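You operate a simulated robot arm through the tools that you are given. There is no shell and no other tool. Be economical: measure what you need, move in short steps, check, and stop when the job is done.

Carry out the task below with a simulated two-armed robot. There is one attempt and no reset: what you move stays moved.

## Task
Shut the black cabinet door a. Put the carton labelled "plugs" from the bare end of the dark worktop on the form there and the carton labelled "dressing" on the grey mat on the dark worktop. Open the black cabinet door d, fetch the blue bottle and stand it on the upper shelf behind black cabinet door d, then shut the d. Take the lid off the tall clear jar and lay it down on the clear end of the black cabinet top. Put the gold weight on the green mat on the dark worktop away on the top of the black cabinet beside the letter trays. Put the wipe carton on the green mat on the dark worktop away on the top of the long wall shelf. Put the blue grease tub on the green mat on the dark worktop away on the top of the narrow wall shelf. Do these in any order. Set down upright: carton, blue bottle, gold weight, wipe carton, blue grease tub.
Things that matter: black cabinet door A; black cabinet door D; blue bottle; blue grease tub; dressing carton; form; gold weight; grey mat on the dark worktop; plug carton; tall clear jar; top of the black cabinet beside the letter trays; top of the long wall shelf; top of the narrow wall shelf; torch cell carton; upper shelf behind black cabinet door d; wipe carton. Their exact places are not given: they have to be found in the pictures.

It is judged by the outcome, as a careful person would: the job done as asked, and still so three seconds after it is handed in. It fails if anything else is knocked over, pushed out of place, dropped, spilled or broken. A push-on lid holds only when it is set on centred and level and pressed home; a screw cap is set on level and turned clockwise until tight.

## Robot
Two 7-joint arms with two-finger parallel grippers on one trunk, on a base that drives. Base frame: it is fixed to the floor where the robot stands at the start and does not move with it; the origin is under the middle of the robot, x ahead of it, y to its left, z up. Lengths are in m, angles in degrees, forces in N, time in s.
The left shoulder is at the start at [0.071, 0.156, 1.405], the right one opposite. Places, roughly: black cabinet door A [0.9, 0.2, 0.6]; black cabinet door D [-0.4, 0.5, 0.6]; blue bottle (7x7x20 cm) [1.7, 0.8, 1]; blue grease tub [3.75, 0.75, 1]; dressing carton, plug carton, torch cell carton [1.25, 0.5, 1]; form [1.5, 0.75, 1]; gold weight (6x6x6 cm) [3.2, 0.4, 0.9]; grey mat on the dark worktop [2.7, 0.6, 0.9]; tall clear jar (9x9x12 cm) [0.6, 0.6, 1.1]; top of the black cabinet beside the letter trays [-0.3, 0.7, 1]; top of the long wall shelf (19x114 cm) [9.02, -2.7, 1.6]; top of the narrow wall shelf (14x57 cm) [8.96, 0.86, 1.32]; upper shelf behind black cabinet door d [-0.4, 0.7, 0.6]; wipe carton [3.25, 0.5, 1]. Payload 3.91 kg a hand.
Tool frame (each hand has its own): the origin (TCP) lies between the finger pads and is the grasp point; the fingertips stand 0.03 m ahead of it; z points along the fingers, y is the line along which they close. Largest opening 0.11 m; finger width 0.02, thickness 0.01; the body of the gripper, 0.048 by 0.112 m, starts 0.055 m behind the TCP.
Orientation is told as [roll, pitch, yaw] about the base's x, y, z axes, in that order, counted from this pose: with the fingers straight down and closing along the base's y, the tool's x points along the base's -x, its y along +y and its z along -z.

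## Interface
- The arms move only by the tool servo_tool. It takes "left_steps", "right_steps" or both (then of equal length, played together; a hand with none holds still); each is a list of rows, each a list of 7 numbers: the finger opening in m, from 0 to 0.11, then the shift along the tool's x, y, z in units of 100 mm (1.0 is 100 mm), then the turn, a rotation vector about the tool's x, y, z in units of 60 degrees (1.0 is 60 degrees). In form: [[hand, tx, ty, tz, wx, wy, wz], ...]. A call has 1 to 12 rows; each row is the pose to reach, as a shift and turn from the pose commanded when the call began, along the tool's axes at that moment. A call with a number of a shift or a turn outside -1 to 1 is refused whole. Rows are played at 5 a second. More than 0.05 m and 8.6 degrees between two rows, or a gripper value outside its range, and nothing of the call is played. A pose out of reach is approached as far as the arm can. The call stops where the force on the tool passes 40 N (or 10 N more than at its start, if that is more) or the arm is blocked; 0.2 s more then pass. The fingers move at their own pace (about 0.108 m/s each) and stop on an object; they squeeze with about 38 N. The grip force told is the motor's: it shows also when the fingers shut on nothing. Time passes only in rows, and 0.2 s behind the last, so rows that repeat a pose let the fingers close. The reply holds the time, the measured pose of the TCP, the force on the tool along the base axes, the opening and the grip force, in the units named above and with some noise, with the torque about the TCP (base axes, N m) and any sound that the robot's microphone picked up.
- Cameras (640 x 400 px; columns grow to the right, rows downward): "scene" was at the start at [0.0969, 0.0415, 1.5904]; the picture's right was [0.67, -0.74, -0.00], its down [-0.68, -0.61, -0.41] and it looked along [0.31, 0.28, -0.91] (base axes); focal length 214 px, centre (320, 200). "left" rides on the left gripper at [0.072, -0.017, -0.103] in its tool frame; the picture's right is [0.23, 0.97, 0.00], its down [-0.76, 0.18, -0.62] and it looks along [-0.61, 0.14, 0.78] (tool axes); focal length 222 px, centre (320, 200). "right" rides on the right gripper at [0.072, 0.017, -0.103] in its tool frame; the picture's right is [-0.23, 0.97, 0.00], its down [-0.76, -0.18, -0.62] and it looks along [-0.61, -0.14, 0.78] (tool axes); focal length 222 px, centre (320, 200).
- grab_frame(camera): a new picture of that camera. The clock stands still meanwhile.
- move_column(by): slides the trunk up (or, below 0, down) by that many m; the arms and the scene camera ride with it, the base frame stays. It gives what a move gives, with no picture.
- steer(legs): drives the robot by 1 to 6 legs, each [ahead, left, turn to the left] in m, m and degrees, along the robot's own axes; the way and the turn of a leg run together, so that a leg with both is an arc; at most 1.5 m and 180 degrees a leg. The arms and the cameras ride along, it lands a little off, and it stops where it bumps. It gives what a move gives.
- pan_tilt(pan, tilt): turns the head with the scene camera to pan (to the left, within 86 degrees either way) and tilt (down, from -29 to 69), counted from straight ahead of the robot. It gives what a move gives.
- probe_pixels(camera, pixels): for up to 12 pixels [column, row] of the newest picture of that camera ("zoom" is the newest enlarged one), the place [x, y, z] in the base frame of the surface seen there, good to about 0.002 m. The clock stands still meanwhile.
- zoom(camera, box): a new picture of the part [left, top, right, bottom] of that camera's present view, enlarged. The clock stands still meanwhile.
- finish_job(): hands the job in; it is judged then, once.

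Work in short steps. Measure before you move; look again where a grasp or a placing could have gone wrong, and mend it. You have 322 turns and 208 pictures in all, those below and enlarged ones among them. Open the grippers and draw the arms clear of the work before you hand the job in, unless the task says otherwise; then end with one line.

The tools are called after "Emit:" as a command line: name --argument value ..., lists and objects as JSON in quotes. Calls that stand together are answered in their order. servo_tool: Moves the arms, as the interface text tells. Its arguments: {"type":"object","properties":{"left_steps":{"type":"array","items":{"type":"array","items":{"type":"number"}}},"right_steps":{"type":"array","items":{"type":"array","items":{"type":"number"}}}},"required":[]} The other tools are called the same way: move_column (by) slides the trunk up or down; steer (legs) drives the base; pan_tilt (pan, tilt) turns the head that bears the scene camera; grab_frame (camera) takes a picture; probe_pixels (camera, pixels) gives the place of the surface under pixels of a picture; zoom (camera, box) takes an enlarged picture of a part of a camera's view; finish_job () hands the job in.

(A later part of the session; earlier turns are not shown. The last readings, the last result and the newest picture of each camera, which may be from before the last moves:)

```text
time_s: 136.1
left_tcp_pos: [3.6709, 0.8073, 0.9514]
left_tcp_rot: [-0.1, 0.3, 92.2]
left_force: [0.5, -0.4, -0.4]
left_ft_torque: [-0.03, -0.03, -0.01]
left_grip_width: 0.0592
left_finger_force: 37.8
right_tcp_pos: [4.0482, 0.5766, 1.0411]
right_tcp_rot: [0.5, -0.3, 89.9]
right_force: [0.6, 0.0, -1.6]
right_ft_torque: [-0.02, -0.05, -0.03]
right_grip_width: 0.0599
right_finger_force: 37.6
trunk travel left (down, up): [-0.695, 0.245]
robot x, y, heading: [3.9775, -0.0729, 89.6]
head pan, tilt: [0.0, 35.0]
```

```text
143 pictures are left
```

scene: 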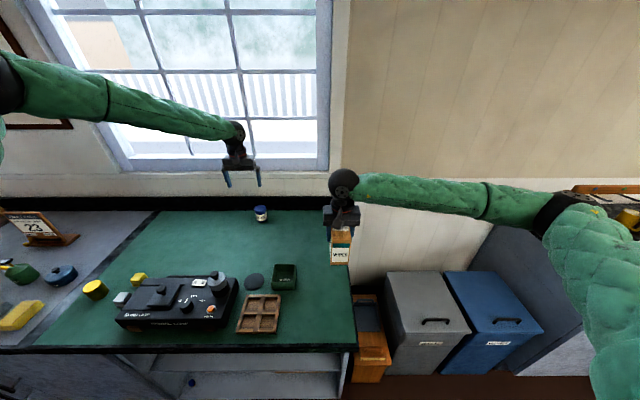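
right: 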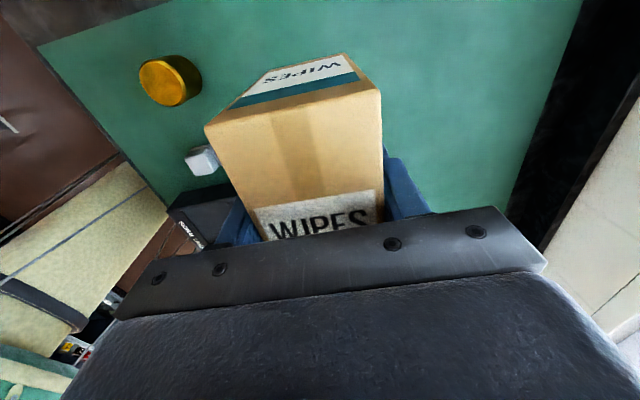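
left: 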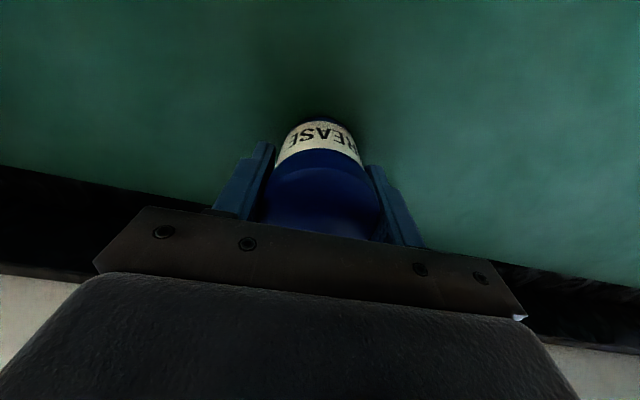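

Tub held. Raise the column fully, back off, turn to face along the room and look.

Emit:
move_column --by 0.24

Emit:
steer --legs '[[-0.6, 0, 0], [0, 0, -90]]'

Emit:
pan_tilt --pan 0 --tilt 10

Emit:
grab_frame --camera "scene"

```text
time_s: 138.6
left_tcp_pos: [3.6695, 0.8075, 1.1918]
left_tcp_rot: [0.0, 0.3, 92.2]
left_force: [0.2, -0.7, -1.4]
left_ft_torque: [-0.02, 0.01, -0.01]
left_grip_width: 0.0591
left_finger_force: 37.9
right_tcp_pos: [4.0466, 0.5774, 1.2801]
right_tcp_rot: [0.4, -0.2, 90.0]
right_force: [-0.5, -0.2, -2.9]
right_ft_torque: [0.01, 0.01, -0.02]
right_grip_width: 0.0602
right_finger_force: 38.0
trunk travel left (down, up): [-0.935, 0.005]
robot x, y, heading: [3.9776, -0.0722, 89.9]
head pan, tilt: [0.0, 35.0]
```

```text
time_s: 145.8
left_tcp_pos: [4.8579, -0.3821, 1.1928]
left_tcp_rot: [-0.1, 0.3, 0.7]
left_force: [0.2, -0.4, -1.9]
left_ft_torque: [-0.02, -0.01, -0.04]
left_grip_width: 0.0592
left_finger_force: 37.8
right_tcp_pos: [4.6177, -0.7523, 1.2806]
right_tcp_rot: [0.4, -0.4, -1.4]
right_force: [-0.2, 0.2, -2.3]
right_ft_torque: [0.0, 0.0, 0.01]
right_grip_width: 0.0599
right_finger_force: 38.1
trunk travel left (down, up): [-0.935, 0.005]
robot x, y, heading: [3.9727, -0.6673, -1.9]
head pan, tilt: [0.0, 35.0]
```

```text
time_s: 146.7
left_tcp_pos: [4.8569, -0.3815, 1.1923]
left_tcp_rot: [-0.1, 0.3, 0.6]
left_force: [0.2, -0.1, -1.8]
left_ft_torque: [0.01, -0.01, -0.02]
left_grip_width: 0.059
left_finger_force: 38.2
right_tcp_pos: [4.6176, -0.7523, 1.2813]
right_tcp_rot: [0.4, -0.3, -1.5]
right_force: [0.0, 0.5, -2.1]
right_ft_torque: [0.0, 0.04, -0.01]
right_grip_width: 0.0599
right_finger_force: 37.6
trunk travel left (down, up): [-0.935, 0.005]
robot x, y, heading: [3.9724, -0.6656, -1.9]
head pan, tilt: [0.0, 10.0]
```

```text
142 pictures are left
```

scene: 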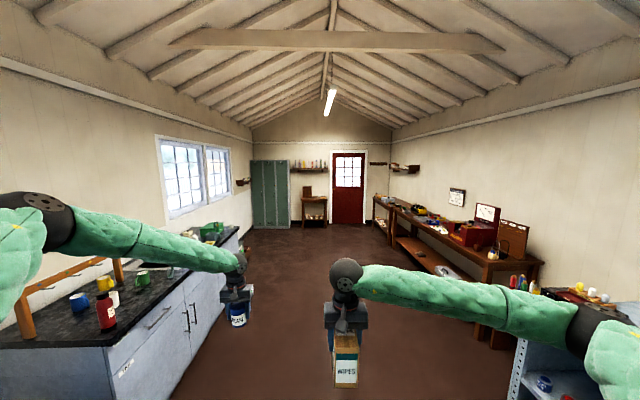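

Zoom on the end wall to find the two shelves.

Emit:
zoom --camera "scene" --box '[220, 130, 440, 240]'

Emit:
probe_pixels --camera "scene" --pixels '[[243, 181], [309, 168], [378, 163], [400, 168], [412, 169], [270, 190], [348, 200], [310, 200], [330, 240], [380, 240], [240, 240], [300, 260]]'

```text
2.91 times, centred on (330, 185) of scene
```

zoom: 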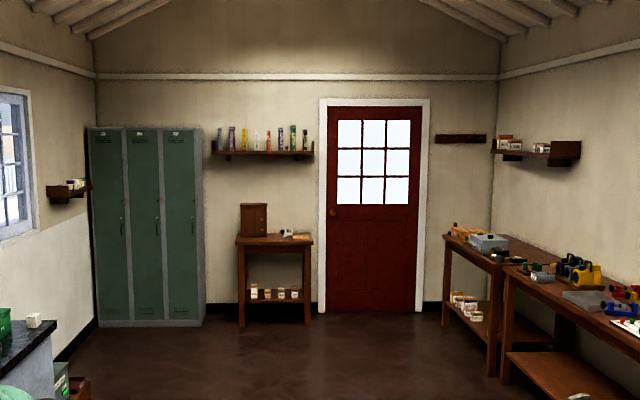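

```text
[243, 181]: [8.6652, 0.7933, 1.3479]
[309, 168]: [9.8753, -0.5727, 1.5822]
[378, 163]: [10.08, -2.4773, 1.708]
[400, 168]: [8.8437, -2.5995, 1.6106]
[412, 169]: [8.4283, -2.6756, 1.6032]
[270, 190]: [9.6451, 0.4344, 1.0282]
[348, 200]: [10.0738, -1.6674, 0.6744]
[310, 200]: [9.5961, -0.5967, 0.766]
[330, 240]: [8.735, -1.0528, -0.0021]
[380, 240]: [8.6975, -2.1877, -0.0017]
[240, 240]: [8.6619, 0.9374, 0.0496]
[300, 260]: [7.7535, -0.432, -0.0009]
```

Long shelf is on the right wall (x≈8.45–9.6, y≈−2.7); narrow shelf on the left wall (x≈8.67–9.24, y≈0.86). Drive ahead to x≈8.5.

Emit:
steer --legs '[[0, 0, 1.9], [1.5, 0, 0], [1.5, 0, 0], [1.4, 0, 0]]'

Emit:
pan_tilt --pan 50 --tilt 15

Emit:
grab_frame --camera "scene"

Emit:
pan_tilt --pan -60 --tilt 10

Emit:
grab_frame --camera "scene"

```text
time_s: 168.0
left_tcp_pos: [9.2078, -0.2797, 1.1925]
left_tcp_rot: [-0.1, 0.3, 4.3]
left_force: [-0.5, 0.4, -1.4]
left_ft_torque: [0.01, 0.0, 0.02]
left_grip_width: 0.0589
left_finger_force: 38.0
right_tcp_pos: [8.9902, -0.6639, 1.282]
right_tcp_rot: [0.3, -0.3, 2.0]
right_force: [0.6, -0.9, -0.8]
right_ft_torque: [-0.03, 0.01, -0.01]
right_grip_width: 0.0597
right_finger_force: 37.8
trunk travel left (down, up): [-0.935, 0.005]
robot x, y, heading: [8.3417, -0.6222, 1.8]
head pan, tilt: [0.0, 10.0]
```

```text
time_s: 169.2
left_tcp_pos: [9.208, -0.2784, 1.1917]
left_tcp_rot: [-0.1, 0.3, 4.3]
left_force: [-0.5, -0.1, -2.8]
left_ft_torque: [0.01, -0.02, 0.0]
left_grip_width: 0.0593
left_finger_force: 37.8
right_tcp_pos: [8.9914, -0.6629, 1.2808]
right_tcp_rot: [0.5, -0.2, 2.1]
right_force: [-0.8, 0.7, -1.8]
right_ft_torque: [0.0, 0.0, -0.02]
right_grip_width: 0.0597
right_finger_force: 37.8
trunk travel left (down, up): [-0.935, 0.005]
robot x, y, heading: [8.341, -0.6176, 1.9]
head pan, tilt: [50.0, 15.0]
```

```text
140 pictures are left
```

scene: 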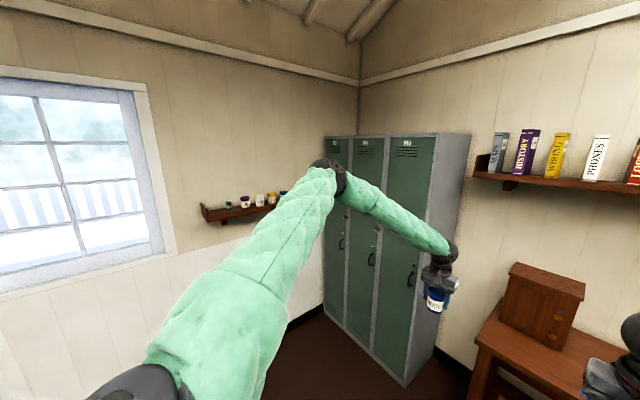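

```text
time_s: 171.0
left_tcp_pos: [9.209, -0.2792, 1.1919]
left_tcp_rot: [-0.1, 0.4, 4.3]
left_force: [0.5, -0.2, -2.3]
left_ft_torque: [0.01, 0.02, -0.01]
left_grip_width: 0.0591
left_finger_force: 38.2
right_tcp_pos: [8.9917, -0.6638, 1.2816]
right_tcp_rot: [0.4, -0.4, 2.2]
right_force: [0.1, 0.7, -2.0]
right_ft_torque: [0.0, 0.01, 0.0]
right_grip_width: 0.0599
right_finger_force: 38.4
trunk travel left (down, up): [-0.935, 0.005]
robot x, y, heading: [8.3414, -0.62, 1.8]
head pan, tilt: [-60.0, 10.0]
```

```text
139 pictures are left
```

scene: 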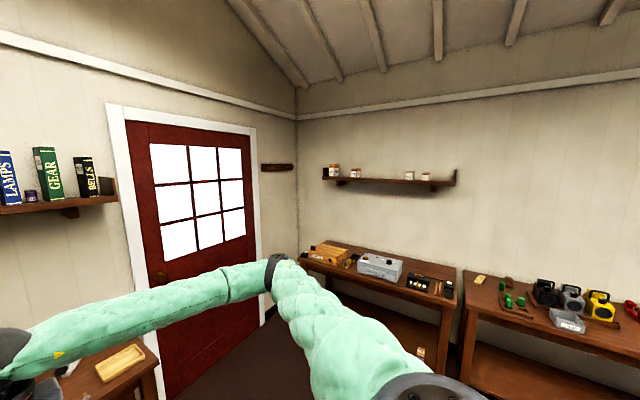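

Zoom and probe the long shelf at right first.

Emit:
zoom --camera "scene" --box '[300, 140, 480, 240]'

Emit:
probe_pixels --camera "zoom" --pixels '[[85, 135], [550, 165], [130, 105], [195, 110], [390, 125], [445, 125], [300, 135], [300, 146], [110, 120], [555, 110], [545, 120], [300, 100]]'

```text
3.56 times, centred on (390, 190) of scene
```

zoom: 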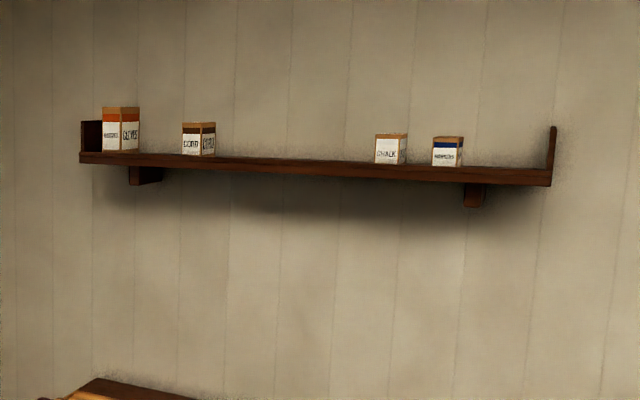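

```text
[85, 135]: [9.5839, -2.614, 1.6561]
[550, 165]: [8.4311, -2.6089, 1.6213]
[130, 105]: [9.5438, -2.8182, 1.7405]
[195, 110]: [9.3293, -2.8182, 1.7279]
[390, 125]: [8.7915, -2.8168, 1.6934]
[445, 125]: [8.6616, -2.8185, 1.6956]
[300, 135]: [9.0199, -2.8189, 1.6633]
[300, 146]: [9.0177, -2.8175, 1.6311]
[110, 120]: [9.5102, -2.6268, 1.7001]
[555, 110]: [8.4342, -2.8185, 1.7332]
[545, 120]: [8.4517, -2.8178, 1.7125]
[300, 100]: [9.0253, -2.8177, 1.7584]
```

Probe the bench below the long shelf for its front edge, and floor space.

Emit:
probe_pixels --camera "scene" --pixels '[[305, 260], [440, 303], [445, 330], [460, 300], [600, 358], [435, 375], [300, 268], [380, 265], [330, 252], [425, 283], [478, 283], [575, 298]]'

```text
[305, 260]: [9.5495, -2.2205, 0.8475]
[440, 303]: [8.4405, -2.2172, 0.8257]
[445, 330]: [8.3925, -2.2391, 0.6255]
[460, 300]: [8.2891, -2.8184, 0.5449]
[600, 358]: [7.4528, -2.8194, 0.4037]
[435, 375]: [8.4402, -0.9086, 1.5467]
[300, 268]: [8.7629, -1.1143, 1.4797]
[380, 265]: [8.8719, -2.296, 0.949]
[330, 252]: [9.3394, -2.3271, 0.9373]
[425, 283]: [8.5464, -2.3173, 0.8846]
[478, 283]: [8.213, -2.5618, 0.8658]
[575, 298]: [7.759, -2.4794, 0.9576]
```

Bench front is at y≈−2.22, so reach to the long shelf looks feasible. First the tub: look at the narrow shelf.

Emit:
pan_tilt --pan 60 --tilt 15

Emit:
zoom --camera "scene" --box '[240, 160, 380, 240]'

Emit:
probe_pixels --camera "zoom" --pixels '[[60, 200], [100, 210], [150, 210], [200, 200], [60, 230], [200, 220], [300, 200], [110, 190]]'

```text
time_s: 173.0
left_tcp_pos: [9.2088, -0.2792, 1.1931]
left_tcp_rot: [-0.2, 0.3, 4.3]
left_force: [0.3, 0.8, -1.5]
left_ft_torque: [-0.01, -0.02, -0.01]
left_grip_width: 0.0592
left_finger_force: 38.1
right_tcp_pos: [8.9913, -0.6637, 1.2823]
right_tcp_rot: [0.4, -0.3, 2.2]
right_force: [-0.6, 1.6, -2.1]
right_ft_torque: [-0.01, 0.01, 0.01]
right_grip_width: 0.0599
right_finger_force: 38.1
trunk travel left (down, up): [-0.935, 0.005]
robot x, y, heading: [8.3415, -0.6153, 1.9]
head pan, tilt: [60.0, 15.0]
```

```text
4.57 times, centred on (310, 200) of scene
```

zoom: 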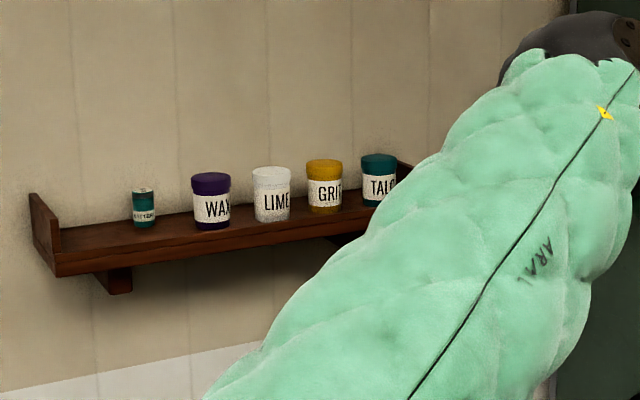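

```text
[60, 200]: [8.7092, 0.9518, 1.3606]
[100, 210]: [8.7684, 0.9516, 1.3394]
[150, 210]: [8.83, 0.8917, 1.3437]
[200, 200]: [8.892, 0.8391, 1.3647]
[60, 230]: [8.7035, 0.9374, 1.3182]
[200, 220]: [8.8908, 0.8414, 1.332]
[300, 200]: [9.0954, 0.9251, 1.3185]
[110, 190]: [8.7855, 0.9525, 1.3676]
```

Shelf top z≈1.318; free space at x≈8.745 left of the small green pot. Turn to face that wall, then yaw and raise the left hand.

Emit:
steer --legs '[[0, 0, 88]]'

Emit:
servo_tool --left_steps '[[0.03, 0, 0, -0.14, 0, 0, -0.14], [0.03, 0, 0, -0.28, 0, 0, -0.28], [0.03, 0, 0, -0.42, 0, 0, -0.42], [0.03, 0, 0, -0.56, 0, 0, -0.56], [0.03, 0, 0, -0.7, 0, 0, -0.7], [0.03, 0, 0, -0.84, 0, 0, -0.84], [0.03, 0, 0, -0.98, 0, 0, -0.98]]'

Emit:
servo_tool --left_steps '[[0.03, 0, 0, -0.25, 0, 0, -0.12], [0.03, 0, 0, -0.5, 0, 0, -0.24], [0.03, 0, 0, -0.75, 0, 0, -0.36], [0.03, 0, 0, -1, 0, 0, -0.47]]'

Emit:
servo_tool --left_steps '[[0.03, 0, 0, -0.35, 0, 0, 0]]'

```text
time_s: 177.1
left_tcp_pos: [8.0478, 0.2645, 1.1927]
left_tcp_rot: [-0.2, 0.3, 91.2]
left_force: [0.0, 1.2, -1.7]
left_ft_torque: [0.0, -0.01, 0.0]
left_grip_width: 0.0592
left_finger_force: 38.2
right_tcp_pos: [8.4213, 0.0288, 1.2812]
right_tcp_rot: [0.5, -0.2, 89.1]
right_force: [0.0, 0.3, -2.4]
right_ft_torque: [0.0, 0.04, 0.01]
right_grip_width: 0.0599
right_finger_force: 37.5
trunk travel left (down, up): [-0.935, 0.005]
robot x, y, heading: [8.3377, -0.6185, 88.7]
head pan, tilt: [60.0, 15.0]
```

```text
time_s: 178.7
left_tcp_pos: [8.0452, 0.2658, 1.2914]
left_tcp_rot: [0.3, 0.1, 150.2]
left_force: [0.4, 0.7, -2.1]
left_ft_torque: [0.03, 0.02, 0.01]
left_grip_width: 0.0592
left_finger_force: 38.1
right_tcp_pos: [8.4205, 0.0279, 1.2813]
right_tcp_rot: [0.4, -0.4, 89.1]
right_force: [0.0, -0.2, -1.9]
right_ft_torque: [-0.03, 0.02, 0.01]
right_grip_width: 0.0597
right_finger_force: 38.1
trunk travel left (down, up): [-0.935, 0.005]
robot x, y, heading: [8.3428, -0.6204, 88.7]
head pan, tilt: [60.0, 15.0]
```

```text
time_s: 179.7
left_tcp_pos: [8.0454, 0.2658, 1.3915]
left_tcp_rot: [0.3, 0.0, 178.4]
left_force: [-0.2, -0.1, -1.9]
left_ft_torque: [-0.02, -0.05, 0.02]
left_grip_width: 0.0591
left_finger_force: 38.3
right_tcp_pos: [8.4209, 0.0279, 1.2799]
right_tcp_rot: [0.4, -0.4, 88.9]
right_force: [-0.5, 0.2, -2.8]
right_ft_torque: [-0.02, 0.03, 0.03]
right_grip_width: 0.0597
right_finger_force: 38.0
trunk travel left (down, up): [-0.935, 0.005]
robot x, y, heading: [8.3387, -0.6176, 88.5]
head pan, tilt: [60.0, 15.0]
```

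```text
time_s: 180.1
left_tcp_pos: [8.0473, 0.2651, 1.4248]
left_tcp_rot: [0.3, 0.0, 178.4]
left_force: [0.3, -0.3, -1.7]
left_ft_torque: [0.0, 0.0, -0.03]
left_grip_width: 0.0591
left_finger_force: 38.4
right_tcp_pos: [8.4197, 0.028, 1.2816]
right_tcp_rot: [0.4, -0.3, 89.1]
right_force: [0.4, -0.8, -1.7]
right_ft_torque: [-0.02, -0.01, -0.01]
right_grip_width: 0.06
right_finger_force: 37.7
trunk travel left (down, up): [-0.935, 0.005]
robot x, y, heading: [8.3441, -0.6154, 88.7]
head pan, tilt: [60.0, 15.0]
```

Drive toward the shelf, stopping 15 cm short, and look.

Emit:
steer --legs '[[0, -0.69, 1.3], [0.45, 0, 0]]'

Emit:
pan_tilt --pan 15 --tilt 15

Emit:
grab_frame --camera "scene"

Emit:
grab_frame --camera "left"

```text
time_s: 184.8
left_tcp_pos: [8.7377, 0.3168, 1.4289]
left_tcp_rot: [0.0, 0.2, 178.5]
left_force: [-0.8, 0.2, -2.0]
left_ft_torque: [0.0, 0.0, 0.0]
left_grip_width: 0.0591
left_finger_force: 38.0
right_tcp_pos: [9.1186, 0.0827, 1.2819]
right_tcp_rot: [0.1, 0.0, 88.7]
right_force: [-0.3, 0.6, -2.3]
right_ft_torque: [-0.03, -0.01, 0.0]
right_grip_width: 0.0597
right_finger_force: 37.8
trunk travel left (down, up): [-0.935, 0.005]
robot x, y, heading: [9.0447, -0.5589, 89.2]
head pan, tilt: [60.0, 15.0]
stopped in leg 2: the robot was blocked; the commanded pose is now the measured one
```

```text
time_s: 185.9
left_tcp_pos: [8.7385, 0.3147, 1.4308]
left_tcp_rot: [-0.2, 0.3, 178.6]
left_force: [0.9, -0.2, -1.3]
left_ft_torque: [-0.02, -0.02, 0.0]
left_grip_width: 0.0592
left_finger_force: 38.0
right_tcp_pos: [9.118, 0.0814, 1.2814]
right_tcp_rot: [0.1, -0.3, 88.9]
right_force: [0.1, -0.6, -1.9]
right_ft_torque: [0.02, 0.01, 0.0]
right_grip_width: 0.0598
right_finger_force: 38.0
trunk travel left (down, up): [-0.935, 0.005]
robot x, y, heading: [9.0437, -0.5534, 89.4]
head pan, tilt: [15.0, 15.0]
```

```text
136 pictures are left
```

scene: 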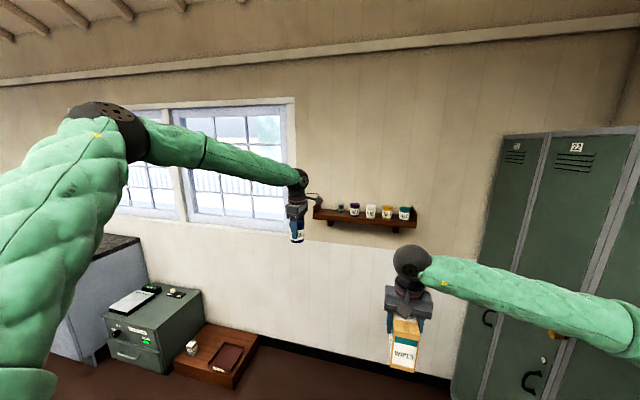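

```text
135 pictures are left
```

left: 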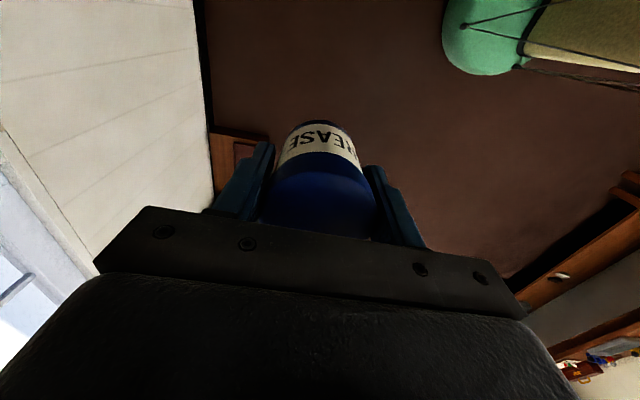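

The base got blocked. Look down to see what is near.

Emit:
probe_pixels --camera "scene" --pixels '[[215, 388], [255, 345], [230, 375], [190, 330], [125, 345], [380, 395], [440, 395], [540, 395], [300, 390]]'

Emit:
pan_tilt --pan 0 --tilt 65

Emit:
grab_frame --camera "scene"

```text
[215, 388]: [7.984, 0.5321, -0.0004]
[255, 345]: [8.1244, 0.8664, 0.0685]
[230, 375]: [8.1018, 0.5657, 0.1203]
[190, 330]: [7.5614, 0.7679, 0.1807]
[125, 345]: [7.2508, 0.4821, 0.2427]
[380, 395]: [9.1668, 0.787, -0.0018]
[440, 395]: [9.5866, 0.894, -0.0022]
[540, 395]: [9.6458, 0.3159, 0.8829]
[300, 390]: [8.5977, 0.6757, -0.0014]
```

```text
time_s: 187.1
left_tcp_pos: [8.7384, 0.314, 1.431]
left_tcp_rot: [-0.1, 0.2, 178.6]
left_force: [-0.3, 0.9, -2.2]
left_ft_torque: [-0.01, 0.0, -0.03]
left_grip_width: 0.0592
left_finger_force: 38.1
right_tcp_pos: [9.1179, 0.0821, 1.2817]
right_tcp_rot: [0.1, -0.2, 88.9]
right_force: [0.4, -0.1, -1.7]
right_ft_torque: [0.03, 0.01, 0.04]
right_grip_width: 0.0598
right_finger_force: 38.3
trunk travel left (down, up): [-0.935, 0.005]
robot x, y, heading: [9.0399, -0.5552, 89.2]
head pan, tilt: [0.0, 65.0]
```

```text
134 pictures are left
```

scene: 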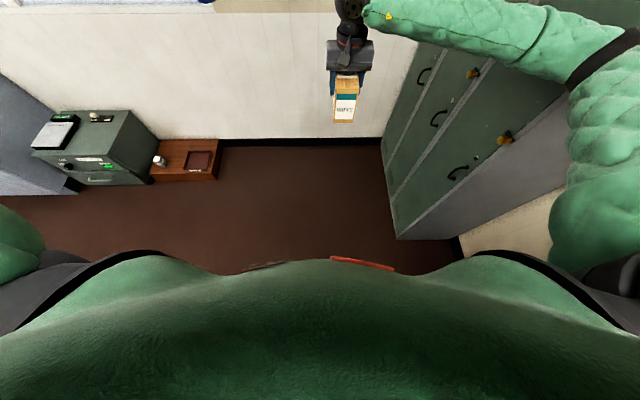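

The right elbow was probably against the locker side. I'll approach diagonally instead: move left 0.7, turn to heading 45°, and re-yaw the left hand.

Emit:
steer --legs '[[0, 0.7, 0], [0, 0, -44.3]]'

Emit:
servo_tool --left_steps '[[0.03, 0, 0, 0, 0, 0, -0.13], [0.03, 0, 0, 0, 0, 0, -0.26], [0.03, 0, 0, 0, 0, 0, -0.39], [0.03, 0, 0, 0, 0, 0, -0.52], [0.03, 0, 0, 0, 0, 0, -0.65], [0.03, 0, 0, 0, 0, 0, -0.76]]'

Emit:
pan_tilt --pan 30 --tilt 15

Emit:
grab_frame --camera "scene"

```text
time_s: 192.9
left_tcp_pos: [8.7549, 0.2925, 1.424]
left_tcp_rot: [0.4, 0.1, 133.9]
left_force: [0.3, -0.6, -1.3]
left_ft_torque: [0.01, 0.04, 0.01]
left_grip_width: 0.0591
left_finger_force: 38.0
right_tcp_pos: [8.86, -0.1407, 1.2756]
right_tcp_rot: [0.4, 0.3, 44.2]
right_force: [0.5, 0.7, -1.5]
right_ft_torque: [0.0, 0.02, -0.01]
right_grip_width: 0.0597
right_finger_force: 37.6
trunk travel left (down, up): [-0.935, 0.005]
robot x, y, heading: [8.3456, -0.5427, 44.4]
head pan, tilt: [0.0, 65.0]
```

```text
time_s: 194.3
left_tcp_pos: [8.7559, 0.2917, 1.4229]
left_tcp_rot: [0.4, -0.3, 179.6]
left_force: [1.2, 0.0, -2.0]
left_ft_torque: [0.02, 0.01, -0.01]
left_grip_width: 0.059
left_finger_force: 38.1
right_tcp_pos: [8.8602, -0.1407, 1.2752]
right_tcp_rot: [0.3, 0.4, 44.1]
right_force: [0.5, -0.4, -1.4]
right_ft_torque: [-0.01, 0.0, 0.01]
right_grip_width: 0.0597
right_finger_force: 38.2
trunk travel left (down, up): [-0.935, 0.005]
robot x, y, heading: [8.349, -0.5429, 44.3]
head pan, tilt: [0.0, 65.0]
```

```text
time_s: 195.5
left_tcp_pos: [8.7564, 0.2914, 1.4239]
left_tcp_rot: [0.4, -0.2, 179.4]
left_force: [0.2, -0.1, -2.0]
left_ft_torque: [-0.03, -0.01, 0.0]
left_grip_width: 0.0589
left_finger_force: 37.9
right_tcp_pos: [8.8601, -0.1408, 1.2751]
right_tcp_rot: [0.3, 0.3, 44.1]
right_force: [0.0, -0.2, -2.2]
right_ft_torque: [0.02, 0.01, -0.03]
right_grip_width: 0.0597
right_finger_force: 38.3
trunk travel left (down, up): [-0.935, 0.005]
robot x, y, heading: [8.3448, -0.5446, 44.5]
head pan, tilt: [30.0, 15.0]
```

```text
133 pictures are left
```

scene: 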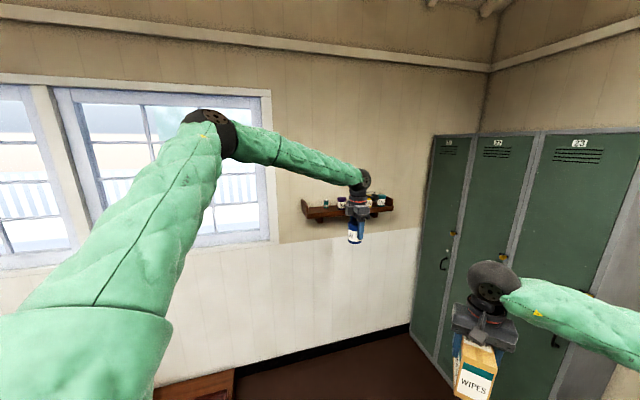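

Probe the left elbow position and zoom on the shelf for the free spot.

Emit:
probe_pixels --camera "scene" --pixels '[[205, 120], [230, 130], [190, 150]]'

Emit:
zoom --camera "scene" --box '[290, 180, 410, 240]'

Emit:
probe_pixels --camera "zoom" --pixels '[[75, 130], [75, 180], [110, 180], [130, 185], [178, 130], [180, 185], [258, 130], [90, 200], [160, 195], [70, 205]]'

```text
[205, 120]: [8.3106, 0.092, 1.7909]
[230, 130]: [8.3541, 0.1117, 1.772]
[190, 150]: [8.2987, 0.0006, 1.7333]
```

```text
5.33 times, centred on (350, 210) of scene
```

zoom: 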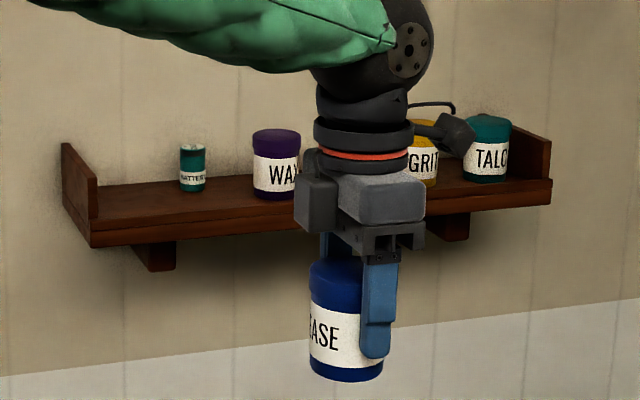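

```text
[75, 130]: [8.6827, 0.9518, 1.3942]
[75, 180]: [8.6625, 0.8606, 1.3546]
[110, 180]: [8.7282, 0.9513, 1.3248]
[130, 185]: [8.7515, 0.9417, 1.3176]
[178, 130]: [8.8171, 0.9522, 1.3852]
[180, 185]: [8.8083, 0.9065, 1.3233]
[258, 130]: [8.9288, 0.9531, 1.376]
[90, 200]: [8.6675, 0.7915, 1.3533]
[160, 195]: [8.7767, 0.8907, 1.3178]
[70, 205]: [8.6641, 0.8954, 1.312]
```

Elbow has room. Drive 0.42 m toward the shelf (diagonal), then look.

Emit:
steer --legs '[[0.283, 0.31, 0]]'

Emit:
zoom --camera "scene" --box '[200, 150, 440, 300]'

Emit:
grab_frame --camera "left"

```text
time_s: 198.1
left_tcp_pos: [8.742, 0.7094, 1.4257]
left_tcp_rot: [0.3, -0.2, 179.4]
left_force: [-0.4, -0.2, -1.8]
left_ft_torque: [0.03, 0.02, -0.01]
left_grip_width: 0.0592
left_finger_force: 37.4
right_tcp_pos: [8.8455, 0.2763, 1.277]
right_tcp_rot: [0.3, 0.1, 44.2]
right_force: [-0.1, 0.1, -2.6]
right_ft_torque: [-0.04, 0.03, 0.01]
right_grip_width: 0.0596
right_finger_force: 38.2
trunk travel left (down, up): [-0.935, 0.005]
robot x, y, heading: [8.3317, -0.1277, 44.3]
head pan, tilt: [30.0, 15.0]
```

```text
2.67 times, centred on (320, 225) of scene
```

zoom: 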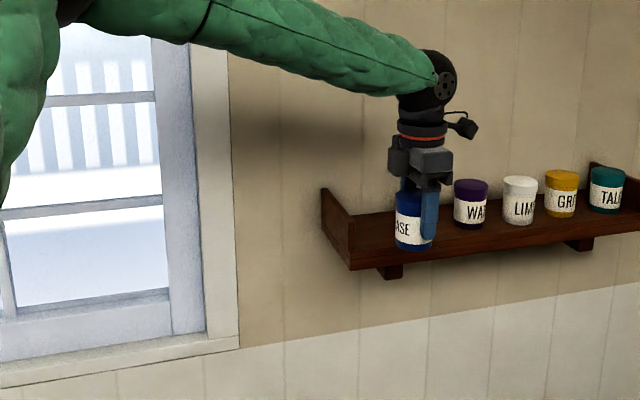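

```text
130 pictures are left
```

left: 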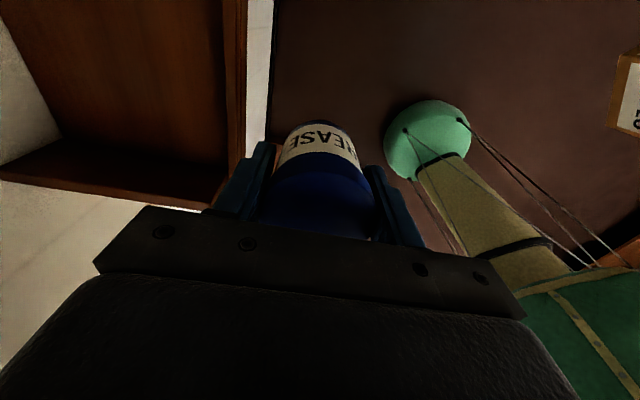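

Probe the shelf front edge and the end panel in the left view.

Emit:
probe_pixels --camera "left" --pixels '[[225, 60], [215, 150], [225, 170], [100, 165], [210, 195], [60, 135], [150, 100], [238, 60]]'

```text
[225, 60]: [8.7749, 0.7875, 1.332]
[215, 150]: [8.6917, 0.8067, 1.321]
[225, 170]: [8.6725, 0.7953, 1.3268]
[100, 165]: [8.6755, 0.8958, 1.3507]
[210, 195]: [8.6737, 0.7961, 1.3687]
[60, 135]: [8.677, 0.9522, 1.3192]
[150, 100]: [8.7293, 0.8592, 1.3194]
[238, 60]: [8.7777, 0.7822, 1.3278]
```

Shelf top 1.319 with a small front lip; end panel at x≤8.676. Drive 0.15 further in +y.

Emit:
steer --legs '[[0.107, 0.108, 0]]'

Emit:
servo_tool --left_steps '[[0.03, 0, 0, 0.25, 0, 0, 0], [0.03, 0, 0, 0.42, 0, 0, 0], [0.03, 0, 0, 0.48, 0, 0, 0], [0.03, 0, 0, 0.51, 0, 0, 0]]'

Emit:
grab_frame --camera "left"

```text
time_s: 199.5
left_tcp_pos: [8.7419, 0.8611, 1.4251]
left_tcp_rot: [0.4, -0.2, 179.6]
left_force: [-0.4, 0.2, -1.6]
left_ft_torque: [0.01, 0.01, -0.04]
left_grip_width: 0.0589
left_finger_force: 38.6
right_tcp_pos: [8.8458, 0.4277, 1.2763]
right_tcp_rot: [0.4, 0.2, 44.2]
right_force: [-0.5, -0.5, -2.1]
right_ft_torque: [-0.01, -0.02, -0.01]
right_grip_width: 0.0599
right_finger_force: 38.3
trunk travel left (down, up): [-0.935, 0.005]
robot x, y, heading: [8.3315, 0.0237, 44.4]
head pan, tilt: [30.0, 15.0]
```

```text
time_s: 200.5
left_tcp_pos: [8.7418, 0.8627, 1.3732]
left_tcp_rot: [0.5, -0.3, 179.5]
left_force: [-0.2, -0.8, -2.3]
left_ft_torque: [0.04, -0.01, -0.04]
left_grip_width: 0.059
left_finger_force: 38.1
right_tcp_pos: [8.8458, 0.4297, 1.2756]
right_tcp_rot: [0.2, 0.2, 44.2]
right_force: [0.2, 0.0, -0.9]
right_ft_torque: [-0.01, -0.01, -0.01]
right_grip_width: 0.0601
right_finger_force: 38.0
trunk travel left (down, up): [-0.935, 0.005]
robot x, y, heading: [8.3327, 0.0266, 44.2]
head pan, tilt: [30.0, 15.0]
```

```text
129 pictures are left
```

left: 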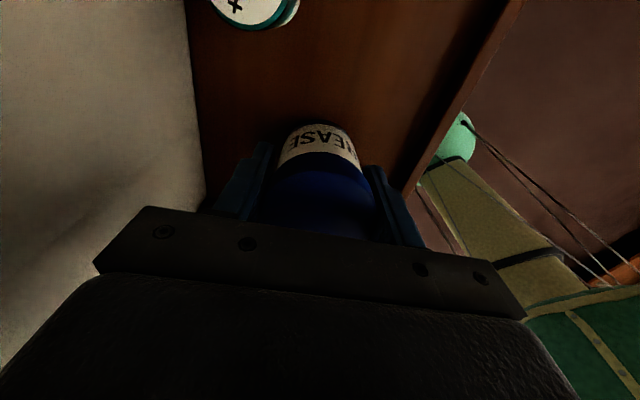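

Clear of the neighbours. Lower the last millimetres to contact.

Emit:
servo_tool --left_steps '[[0.03, 0, 0, 0.01, 0, 0, 0], [0.03, 0, 0, 0.02, 0, 0, 0], [0.03, 0, 0, 0.03, 0, 0, 0]]'

```text
time_s: 201.3
left_tcp_pos: [8.7416, 0.8614, 1.3734]
left_tcp_rot: [0.2, 0.0, 179.5]
left_force: [4.9, 7.0, 21.8]
left_ft_torque: [0.72, -0.74, 0.08]
left_grip_width: 0.0591
left_finger_force: 37.5
right_tcp_pos: [8.8445, 0.4293, 1.2755]
right_tcp_rot: [0.3, 0.2, 44.3]
right_force: [-0.6, 0.1, -2.4]
right_ft_torque: [-0.01, 0.02, -0.02]
right_grip_width: 0.0595
right_finger_force: 37.5
trunk travel left (down, up): [-0.935, 0.005]
robot x, y, heading: [8.3324, 0.0257, 44.6]
head pan, tilt: [30.0, 15.0]
```

Contact (22 N). Ease up, open moderately, and rise.

Emit:
servo_tool --left_steps '[[0.03, 0, 0, -0.02, 0, 0, 0], [0.085, 0, 0, -0.02, 0, 0, 0], [0.085, 0, 0, -0.02, 0, 0, 0], [0.085, 0, 0, -0.25, 0, 0, 0], [0.085, 0, 0, -0.6, 0, 0, 0], [0.085, 0, 0, -1, 0, 0, 0]]'

Emit:
steer --legs '[[-0.25, -0.25, 0]]'

Emit:
zoom --camera "scene" --box '[200, 150, 440, 300]'

```text
time_s: 202.7
left_tcp_pos: [8.7423, 0.862, 1.471]
left_tcp_rot: [0.2, -0.2, 179.6]
left_force: [-0.1, -0.2, 0.6]
left_ft_torque: [0.05, 0.03, -0.01]
left_grip_width: 0.0849
left_finger_force: 0.0
right_tcp_pos: [8.8455, 0.4302, 1.2767]
right_tcp_rot: [0.3, 0.3, 44.2]
right_force: [-0.4, 0.2, -0.9]
right_ft_torque: [-0.01, 0.01, 0.01]
right_grip_width: 0.0594
right_finger_force: 37.8
trunk travel left (down, up): [-0.935, 0.005]
robot x, y, heading: [8.3313, 0.0288, 44.5]
head pan, tilt: [30.0, 15.0]
```

```text
time_s: 205.0
left_tcp_pos: [8.7348, 0.5104, 1.4683]
left_tcp_rot: [0.5, -0.2, 179.7]
left_force: [-0.1, -0.4, 0.0]
left_ft_torque: [-0.01, 0.01, -0.02]
left_grip_width: 0.0852
left_finger_force: 0.0
right_tcp_pos: [8.8402, 0.0783, 1.2755]
right_tcp_rot: [0.2, 0.3, 44.5]
right_force: [-0.3, 0.3, -2.1]
right_ft_torque: [0.0, 0.03, 0.01]
right_grip_width: 0.0601
right_finger_force: 37.5
trunk travel left (down, up): [-0.935, 0.005]
robot x, y, heading: [8.3288, -0.3308, 44.7]
head pan, tilt: [30.0, 15.0]
```

```text
2.67 times, centred on (320, 225) of scene
```

zoom: 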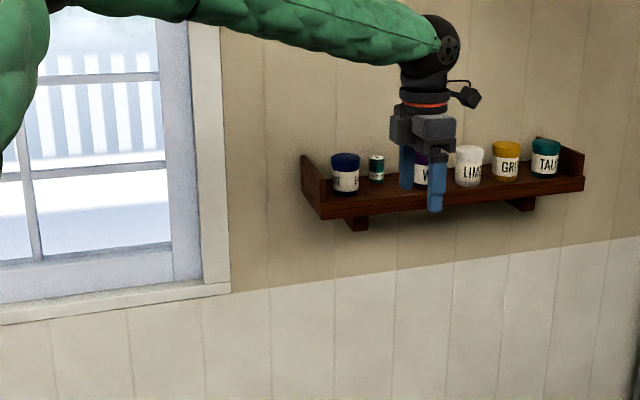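

Tub sits on the narrow shelf. Turn to face the long shelf, then raise the wipes while pulling the left hand back.

Emit:
steer --legs '[[0, 0, -135]]'

Emit:
servo_tool --left_steps '[[0.085, -0.12, 0.12, 0, 0, 0, 0.13], [0.085, -0.24, 0.24, 0, 0, 0, 0.26], [0.085, -0.36, 0.36, 0, 0, 0, 0.39], [0.085, -0.48, 0.48, 0, 0, 0, 0.52], [0.085, -0.6, 0.6, 0, 0, 0, 0.65], [0.085, -0.7, 0.7, 0, 0, 0, 0.75]]' --right_steps '[[0.03, 0, 0, -0.17, 0, 0, 0], [0.03, 0, 0, -0.34, 0, 0, 0], [0.03, 0, 0, -0.51, 0, 0, 0], [0.03, 0, 0, -0.68, 0, 0, 0], [0.03, 0, 0, -0.85, 0, 0, 0], [0.03, 0, 0, -1, 0, 0, 0]]'

Emit:
servo_tool --left_steps '[[0.085, 0, 0.16, 0, 0, 0, 0.13], [0.085, 0, 0.33, 0, 0, 0, 0.26], [0.085, 0, 0.5, 0, 0, 0, 0.39], [0.085, 0, 0.66, 0, 0, 0, 0.52], [0.085, 0, 0.83, 0, 0, 0, 0.65], [0.085, 0, 1, 0, 0, 0, 0.75]]' --right_steps '[[0.03, 0, 0, -0.17, 0, 0, 0], [0.03, 0, 0, -0.34, 0, 0, 0], [0.03, 0, 0, -0.51, 0, 0, 0], [0.03, 0, 0, -0.68, 0, 0, 0], [0.03, 0, 0, -0.85, 0, 0, 0], [0.03, 0, 0, -1, 0, 0, 0]]'

Emit:
servo_tool --left_steps '[[0.085, 0.12, 0.12, 0, 0, 0, 0.13], [0.085, 0.24, 0.24, 0, 0, 0, 0.26], [0.085, 0.36, 0.36, 0, 0, 0, 0.39], [0.085, 0.48, 0.48, 0, 0, 0, 0.52], [0.085, 0.6, 0.6, 0, 0, 0, 0.65], [0.085, 0.7, 0.7, 0, 0, 0, 0.75]]' --right_steps '[[0.03, 0, 0, -0.17, 0, 0, 0], [0.03, 0, 0, -0.34, 0, 0, 0], [0.03, 0, 0, -0.51, 0, 0, 0], [0.03, 0, 0, -0.68, 0, 0, 0], [0.03, 0, 0, -0.85, 0, 0, 0], [0.03, 0, 0, -1, 0, 0, 0]]'

Emit:
servo_tool --right_steps '[[0.03, 0, 0, -0.35, 0, 0, 0], [0.03, 0, 0, -0.7, 0, 0, 0], [0.03, 0, 0, -1, 0, 0, 0]]'

```text
time_s: 211.1
left_tcp_pos: [8.5868, -1.2253, 1.4705]
left_tcp_rot: [0.4, -0.2, 41.7]
left_force: [-0.2, -0.1, -0.7]
left_ft_torque: [-0.05, -0.01, 0.01]
left_grip_width: 0.085
left_finger_force: 0.0
right_tcp_pos: [8.2192, -0.9724, 1.2752]
right_tcp_rot: [0.4, 0.3, -93.6]
right_force: [0.3, 0.5, -2.2]
right_ft_torque: [0.02, -0.03, -0.03]
right_grip_width: 0.0599
right_finger_force: 38.0
trunk travel left (down, up): [-0.935, 0.005]
robot x, y, heading: [8.3275, -0.3299, -93.3]
head pan, tilt: [30.0, 15.0]
```

```text
time_s: 212.5
left_tcp_pos: [8.5924, -1.1262, 1.4716]
left_tcp_rot: [0.4, 0.1, -3.4]
left_force: [0.3, 1.2, 0.1]
left_ft_torque: [0.0, 0.01, 0.02]
left_grip_width: 0.085
left_finger_force: 0.1
right_tcp_pos: [8.2189, -0.972, 1.3749]
right_tcp_rot: [0.2, 0.3, -93.6]
right_force: [-0.5, -0.3, -1.6]
right_ft_torque: [0.0, -0.01, -0.03]
right_grip_width: 0.0598
right_finger_force: 38.1
trunk travel left (down, up): [-0.935, 0.005]
robot x, y, heading: [8.3281, -0.3299, -93.3]
head pan, tilt: [30.0, 15.0]
```

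```text
time_s: 213.9
left_tcp_pos: [8.5969, -1.0252, 1.4712]
left_tcp_rot: [0.2, 0.3, -48.4]
left_force: [0.3, -0.5, 0.5]
left_ft_torque: [-0.02, -0.03, 0.01]
left_grip_width: 0.085
left_finger_force: 0.2
right_tcp_pos: [8.2189, -0.9749, 1.4764]
right_tcp_rot: [0.2, 0.3, -93.6]
right_force: [-0.6, 0.8, -2.6]
right_ft_torque: [0.0, -0.03, 0.02]
right_grip_width: 0.0597
right_finger_force: 37.6
trunk travel left (down, up): [-0.935, 0.005]
robot x, y, heading: [8.3273, -0.3278, -93.2]
head pan, tilt: [30.0, 15.0]
```

```text
time_s: 215.3
left_tcp_pos: [8.6037, -0.9243, 1.4705]
left_tcp_rot: [-0.1, 0.4, -93.4]
left_force: [-0.3, 1.0, -0.2]
left_ft_torque: [-0.01, -0.01, -0.02]
left_grip_width: 0.0852
left_finger_force: 0.1
right_tcp_pos: [8.2184, -0.9742, 1.5761]
right_tcp_rot: [0.3, 0.2, -93.6]
right_force: [-0.6, 0.0, -2.4]
right_ft_torque: [-0.01, 0.01, 0.0]
right_grip_width: 0.0596
right_finger_force: 38.1
trunk travel left (down, up): [-0.935, 0.005]
robot x, y, heading: [8.3258, -0.3282, -93.6]
head pan, tilt: [30.0, 15.0]
```

```text
time_s: 216.1
left_tcp_pos: [8.6034, -0.925, 1.4709]
left_tcp_rot: [-0.1, 0.4, -93.2]
left_force: [0.4, -0.5, -0.7]
left_ft_torque: [-0.05, 0.01, -0.01]
left_grip_width: 0.0849
left_finger_force: 0.0
right_tcp_pos: [8.215, -0.9749, 1.6752]
right_tcp_rot: [0.3, 0.2, -93.5]
right_force: [-0.3, 0.6, -2.1]
right_ft_torque: [-0.01, -0.02, 0.0]
right_grip_width: 0.0601
right_finger_force: 37.7
trunk travel left (down, up): [-0.935, 0.005]
robot x, y, heading: [8.3269, -0.3289, -93.5]
head pan, tilt: [30.0, 15.0]
```

Raise 8 cm more and extend 10 cm to test the reach up high.

Emit:
servo_tool --right_steps '[[0.03, 0, 0, -0.4, 0, 0, 0], [0.03, 0, 0, -0.75, 0, 0, 0], [0.03, -0.4, 0, -0.75, 0, 0, 0], [0.03, -0.8, 0, -0.75, 0, 0, 0], [0.03, -1, 0, -0.75, 0, 0, 0]]'

Emit:
steer --legs '[[0, 0, 3.4], [1.05, 0.78, 0]]'

Emit:
pan_tilt --pan 0 --tilt 10

Emit:
grab_frame --camera "scene"

```text
time_s: 217.3
left_tcp_pos: [8.6041, -0.925, 1.4726]
left_tcp_rot: [-0.1, 0.5, -93.3]
left_force: [0.4, 0.2, -0.3]
left_ft_torque: [0.02, -0.01, 0.0]
left_grip_width: 0.0852
left_finger_force: 0.1
right_tcp_pos: [8.2122, -1.0718, 1.751]
right_tcp_rot: [0.4, 0.1, -93.7]
right_force: [0.0, 0.9, -1.8]
right_ft_torque: [-0.02, -0.03, -0.03]
right_grip_width: 0.06
right_finger_force: 38.4
trunk travel left (down, up): [-0.935, 0.005]
robot x, y, heading: [8.3269, -0.3273, -93.4]
head pan, tilt: [30.0, 15.0]
```

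```text
time_s: 224.3
left_tcp_pos: [9.4307, -1.9555, 1.4716]
left_tcp_rot: [-0.1, 0.4, -89.3]
left_force: [-0.2, 0.7, 0.0]
left_ft_torque: [0.0, 0.01, 0.01]
left_grip_width: 0.085
left_finger_force: 0.1
right_tcp_pos: [9.0496, -2.1283, 1.7494]
right_tcp_rot: [0.3, 0.2, -89.7]
right_force: [-0.5, 1.2, -2.3]
right_ft_torque: [0.0, 0.01, 0.0]
right_grip_width: 0.06
right_finger_force: 37.7
trunk travel left (down, up): [-0.935, 0.005]
robot x, y, heading: [9.1148, -1.3784, -89.3]
head pan, tilt: [30.0, 15.0]
```

```text
time_s: 225.2
left_tcp_pos: [9.4307, -1.9559, 1.4717]
left_tcp_rot: [-0.1, 0.3, -89.3]
left_force: [0.3, 1.2, -0.5]
left_ft_torque: [0.0, 0.01, 0.0]
left_grip_width: 0.085
left_finger_force: 0.0
right_tcp_pos: [9.0505, -2.1296, 1.75]
right_tcp_rot: [0.3, 0.3, -89.6]
right_force: [1.3, -0.4, -2.4]
right_ft_torque: [0.04, -0.02, -0.02]
right_grip_width: 0.0596
right_finger_force: 37.8
trunk travel left (down, up): [-0.935, 0.005]
robot x, y, heading: [9.1165, -1.3784, -89.4]
head pan, tilt: [0.0, 10.0]
```

```text
127 pictures are left
```

scene: 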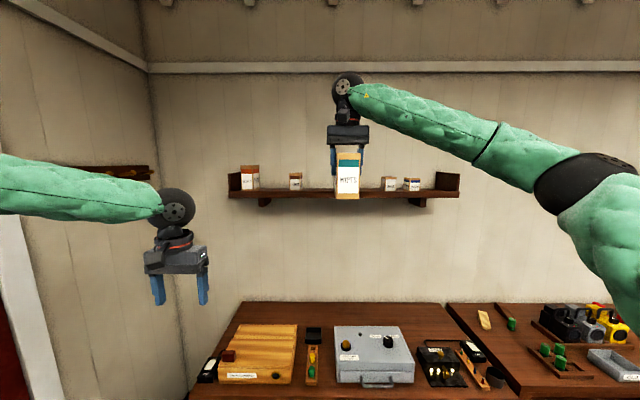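

Retract the left hand 10 cm more while extending the right 8 cm; probe the shelf.

Emit:
zoom --camera "scene" --box '[220, 140, 470, 220]'

Emit:
probe_pixels --camera "zoom" --pixels '[[250, 128], [380, 128], [265, 138], [205, 125], [420, 125], [265, 145], [395, 145], [250, 120], [450, 100], [180, 100], [210, 100], [420, 100]]'

Emit:
servo_tool --left_steps '[[0.085, 0.3, 0, 0, 0, 0, 0], [0.085, 0.6, 0, 0, 0, 0, 0], [0.085, 1, 0, 0, 0, 0, 0]]' --right_steps '[[0.03, -0.3, 0, 0, 0, 0, 0], [0.03, -0.6, 0, 0, 0, 0, 0], [0.03, -0.8, 0, 0, 0, 0, 0]]'

```text
2.56 times, centred on (345, 180) of scene
```

zoom: 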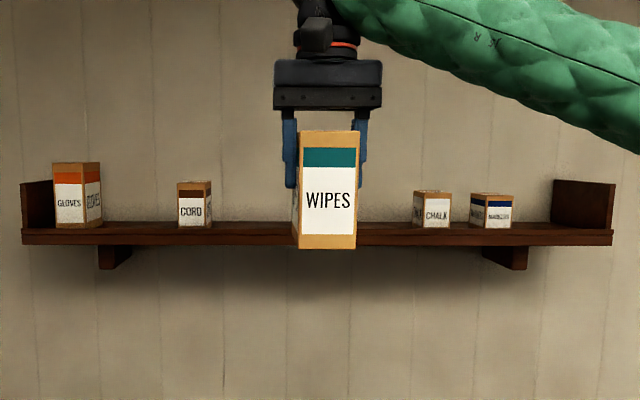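

```text
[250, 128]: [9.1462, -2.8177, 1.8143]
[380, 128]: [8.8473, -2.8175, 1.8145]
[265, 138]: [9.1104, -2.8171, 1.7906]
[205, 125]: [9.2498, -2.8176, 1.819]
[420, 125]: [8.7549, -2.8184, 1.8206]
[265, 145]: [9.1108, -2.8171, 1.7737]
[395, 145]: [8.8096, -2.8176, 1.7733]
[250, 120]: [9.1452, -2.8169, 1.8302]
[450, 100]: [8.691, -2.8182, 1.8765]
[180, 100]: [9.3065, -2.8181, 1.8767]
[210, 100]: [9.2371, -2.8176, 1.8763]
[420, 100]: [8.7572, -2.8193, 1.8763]
```

```text
time_s: 226.0
left_tcp_pos: [9.43, -1.8543, 1.4734]
left_tcp_rot: [-0.2, 0.2, -89.4]
left_force: [-0.5, 0.5, -0.5]
left_ft_torque: [-0.02, 0.01, 0.05]
left_grip_width: 0.0848
left_finger_force: 0.0
right_tcp_pos: [9.0503, -2.2072, 1.7517]
right_tcp_rot: [0.3, 0.2, -89.6]
right_force: [0.0, -0.2, -2.6]
right_ft_torque: [0.02, 0.02, 0.01]
right_grip_width: 0.0598
right_finger_force: 38.2
trunk travel left (down, up): [-0.935, 0.005]
robot x, y, heading: [9.1129, -1.3796, -89.6]
head pan, tilt: [0.0, 10.0]
```

Probe the shelf surface rows themselves in the zoom.

Emit:
probe_pixels --camera "zoom" --pixels '[[250, 223], [250, 230], [250, 236], [250, 242], [400, 225], [180, 222], [245, 218], [415, 215], [210, 215], [390, 219]]'

```text
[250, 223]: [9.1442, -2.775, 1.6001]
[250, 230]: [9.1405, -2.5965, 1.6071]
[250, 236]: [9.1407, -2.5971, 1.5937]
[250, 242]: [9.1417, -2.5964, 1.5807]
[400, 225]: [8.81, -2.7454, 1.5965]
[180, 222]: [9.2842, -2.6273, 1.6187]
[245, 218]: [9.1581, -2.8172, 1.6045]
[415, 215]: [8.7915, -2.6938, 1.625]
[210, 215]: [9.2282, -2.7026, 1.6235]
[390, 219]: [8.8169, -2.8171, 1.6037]
```

Shelf top z≈1.598 with lip to 1.61; free x 8.83–9.21. Drive ahead 0.49 in two legs.

Emit:
steer --legs '[[0.49, 0, 0]]'

Emit:
grab_frame --camera "scene"

```text
time_s: 229.0
left_tcp_pos: [9.4435, -2.3471, 1.4729]
left_tcp_rot: [-0.1, 0.3, -88.8]
left_force: [0.0, 1.4, -0.4]
left_ft_torque: [-0.04, 0.05, 0.02]
left_grip_width: 0.0849
left_finger_force: 0.1
right_tcp_pos: [9.0649, -2.7064, 1.7533]
right_tcp_rot: [0.3, 0.2, -89.0]
right_force: [-0.2, 1.0, -1.7]
right_ft_torque: [0.0, -0.01, 0.01]
right_grip_width: 0.0597
right_finger_force: 37.9
trunk travel left (down, up): [-0.935, 0.005]
robot x, y, heading: [9.1228, -1.8763, -88.7]
head pan, tilt: [0.0, 10.0]
```

```text
125 pictures are left
```

scene: 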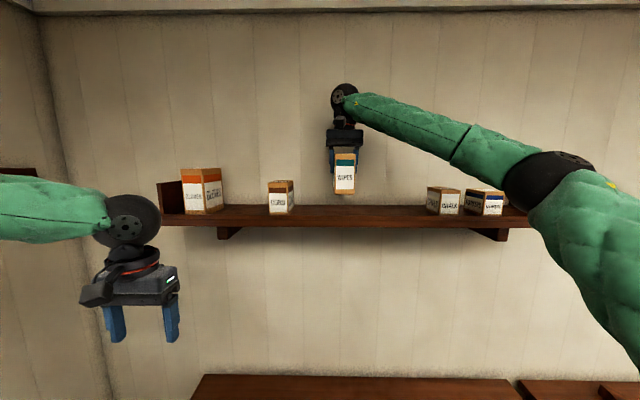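

Positioned at (9.065,−2.706). Lower to just above the shelf, then by millimetres.

Emit:
servo_tool --right_steps '[[0.03, 0, 0, 0.25, 0, 0, 0], [0.03, 0, 0, 0.45, 0, 0, 0], [0.03, 0, 0, 0.55, 0, 0, 0], [0.03, 0, 0, 0.58, 0, 0, 0], [0.03, 0, 0, 0.6, 0, 0, 0], [0.03, 0, 0, 0.62, 0, 0, 0]]'

Emit:
zoom --camera "scene" --box '[260, 60, 460, 250]'

```text
time_s: 230.4
left_tcp_pos: [9.4427, -2.3498, 1.4742]
left_tcp_rot: [-0.1, 0.5, -88.8]
left_force: [0.0, 0.6, 0.0]
left_ft_torque: [-0.01, -0.03, 0.04]
left_grip_width: 0.0851
left_finger_force: 0.1
right_tcp_pos: [9.0652, -2.7072, 1.689]
right_tcp_rot: [0.2, 0.1, -89.1]
right_force: [-1.6, -0.2, 2.6]
right_ft_torque: [0.25, 0.29, 0.08]
right_grip_width: 0.0597
right_finger_force: 38.1
trunk travel left (down, up): [-0.935, 0.005]
robot x, y, heading: [9.1236, -1.8743, -88.6]
head pan, tilt: [0.0, 10.0]
```

```text
2.11 times, centred on (360, 155) of scene
```

zoom: 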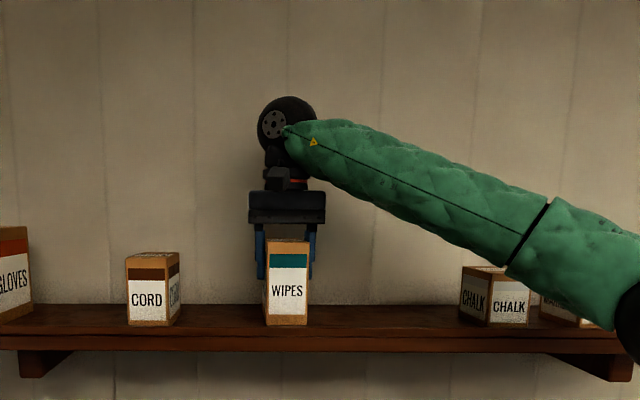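

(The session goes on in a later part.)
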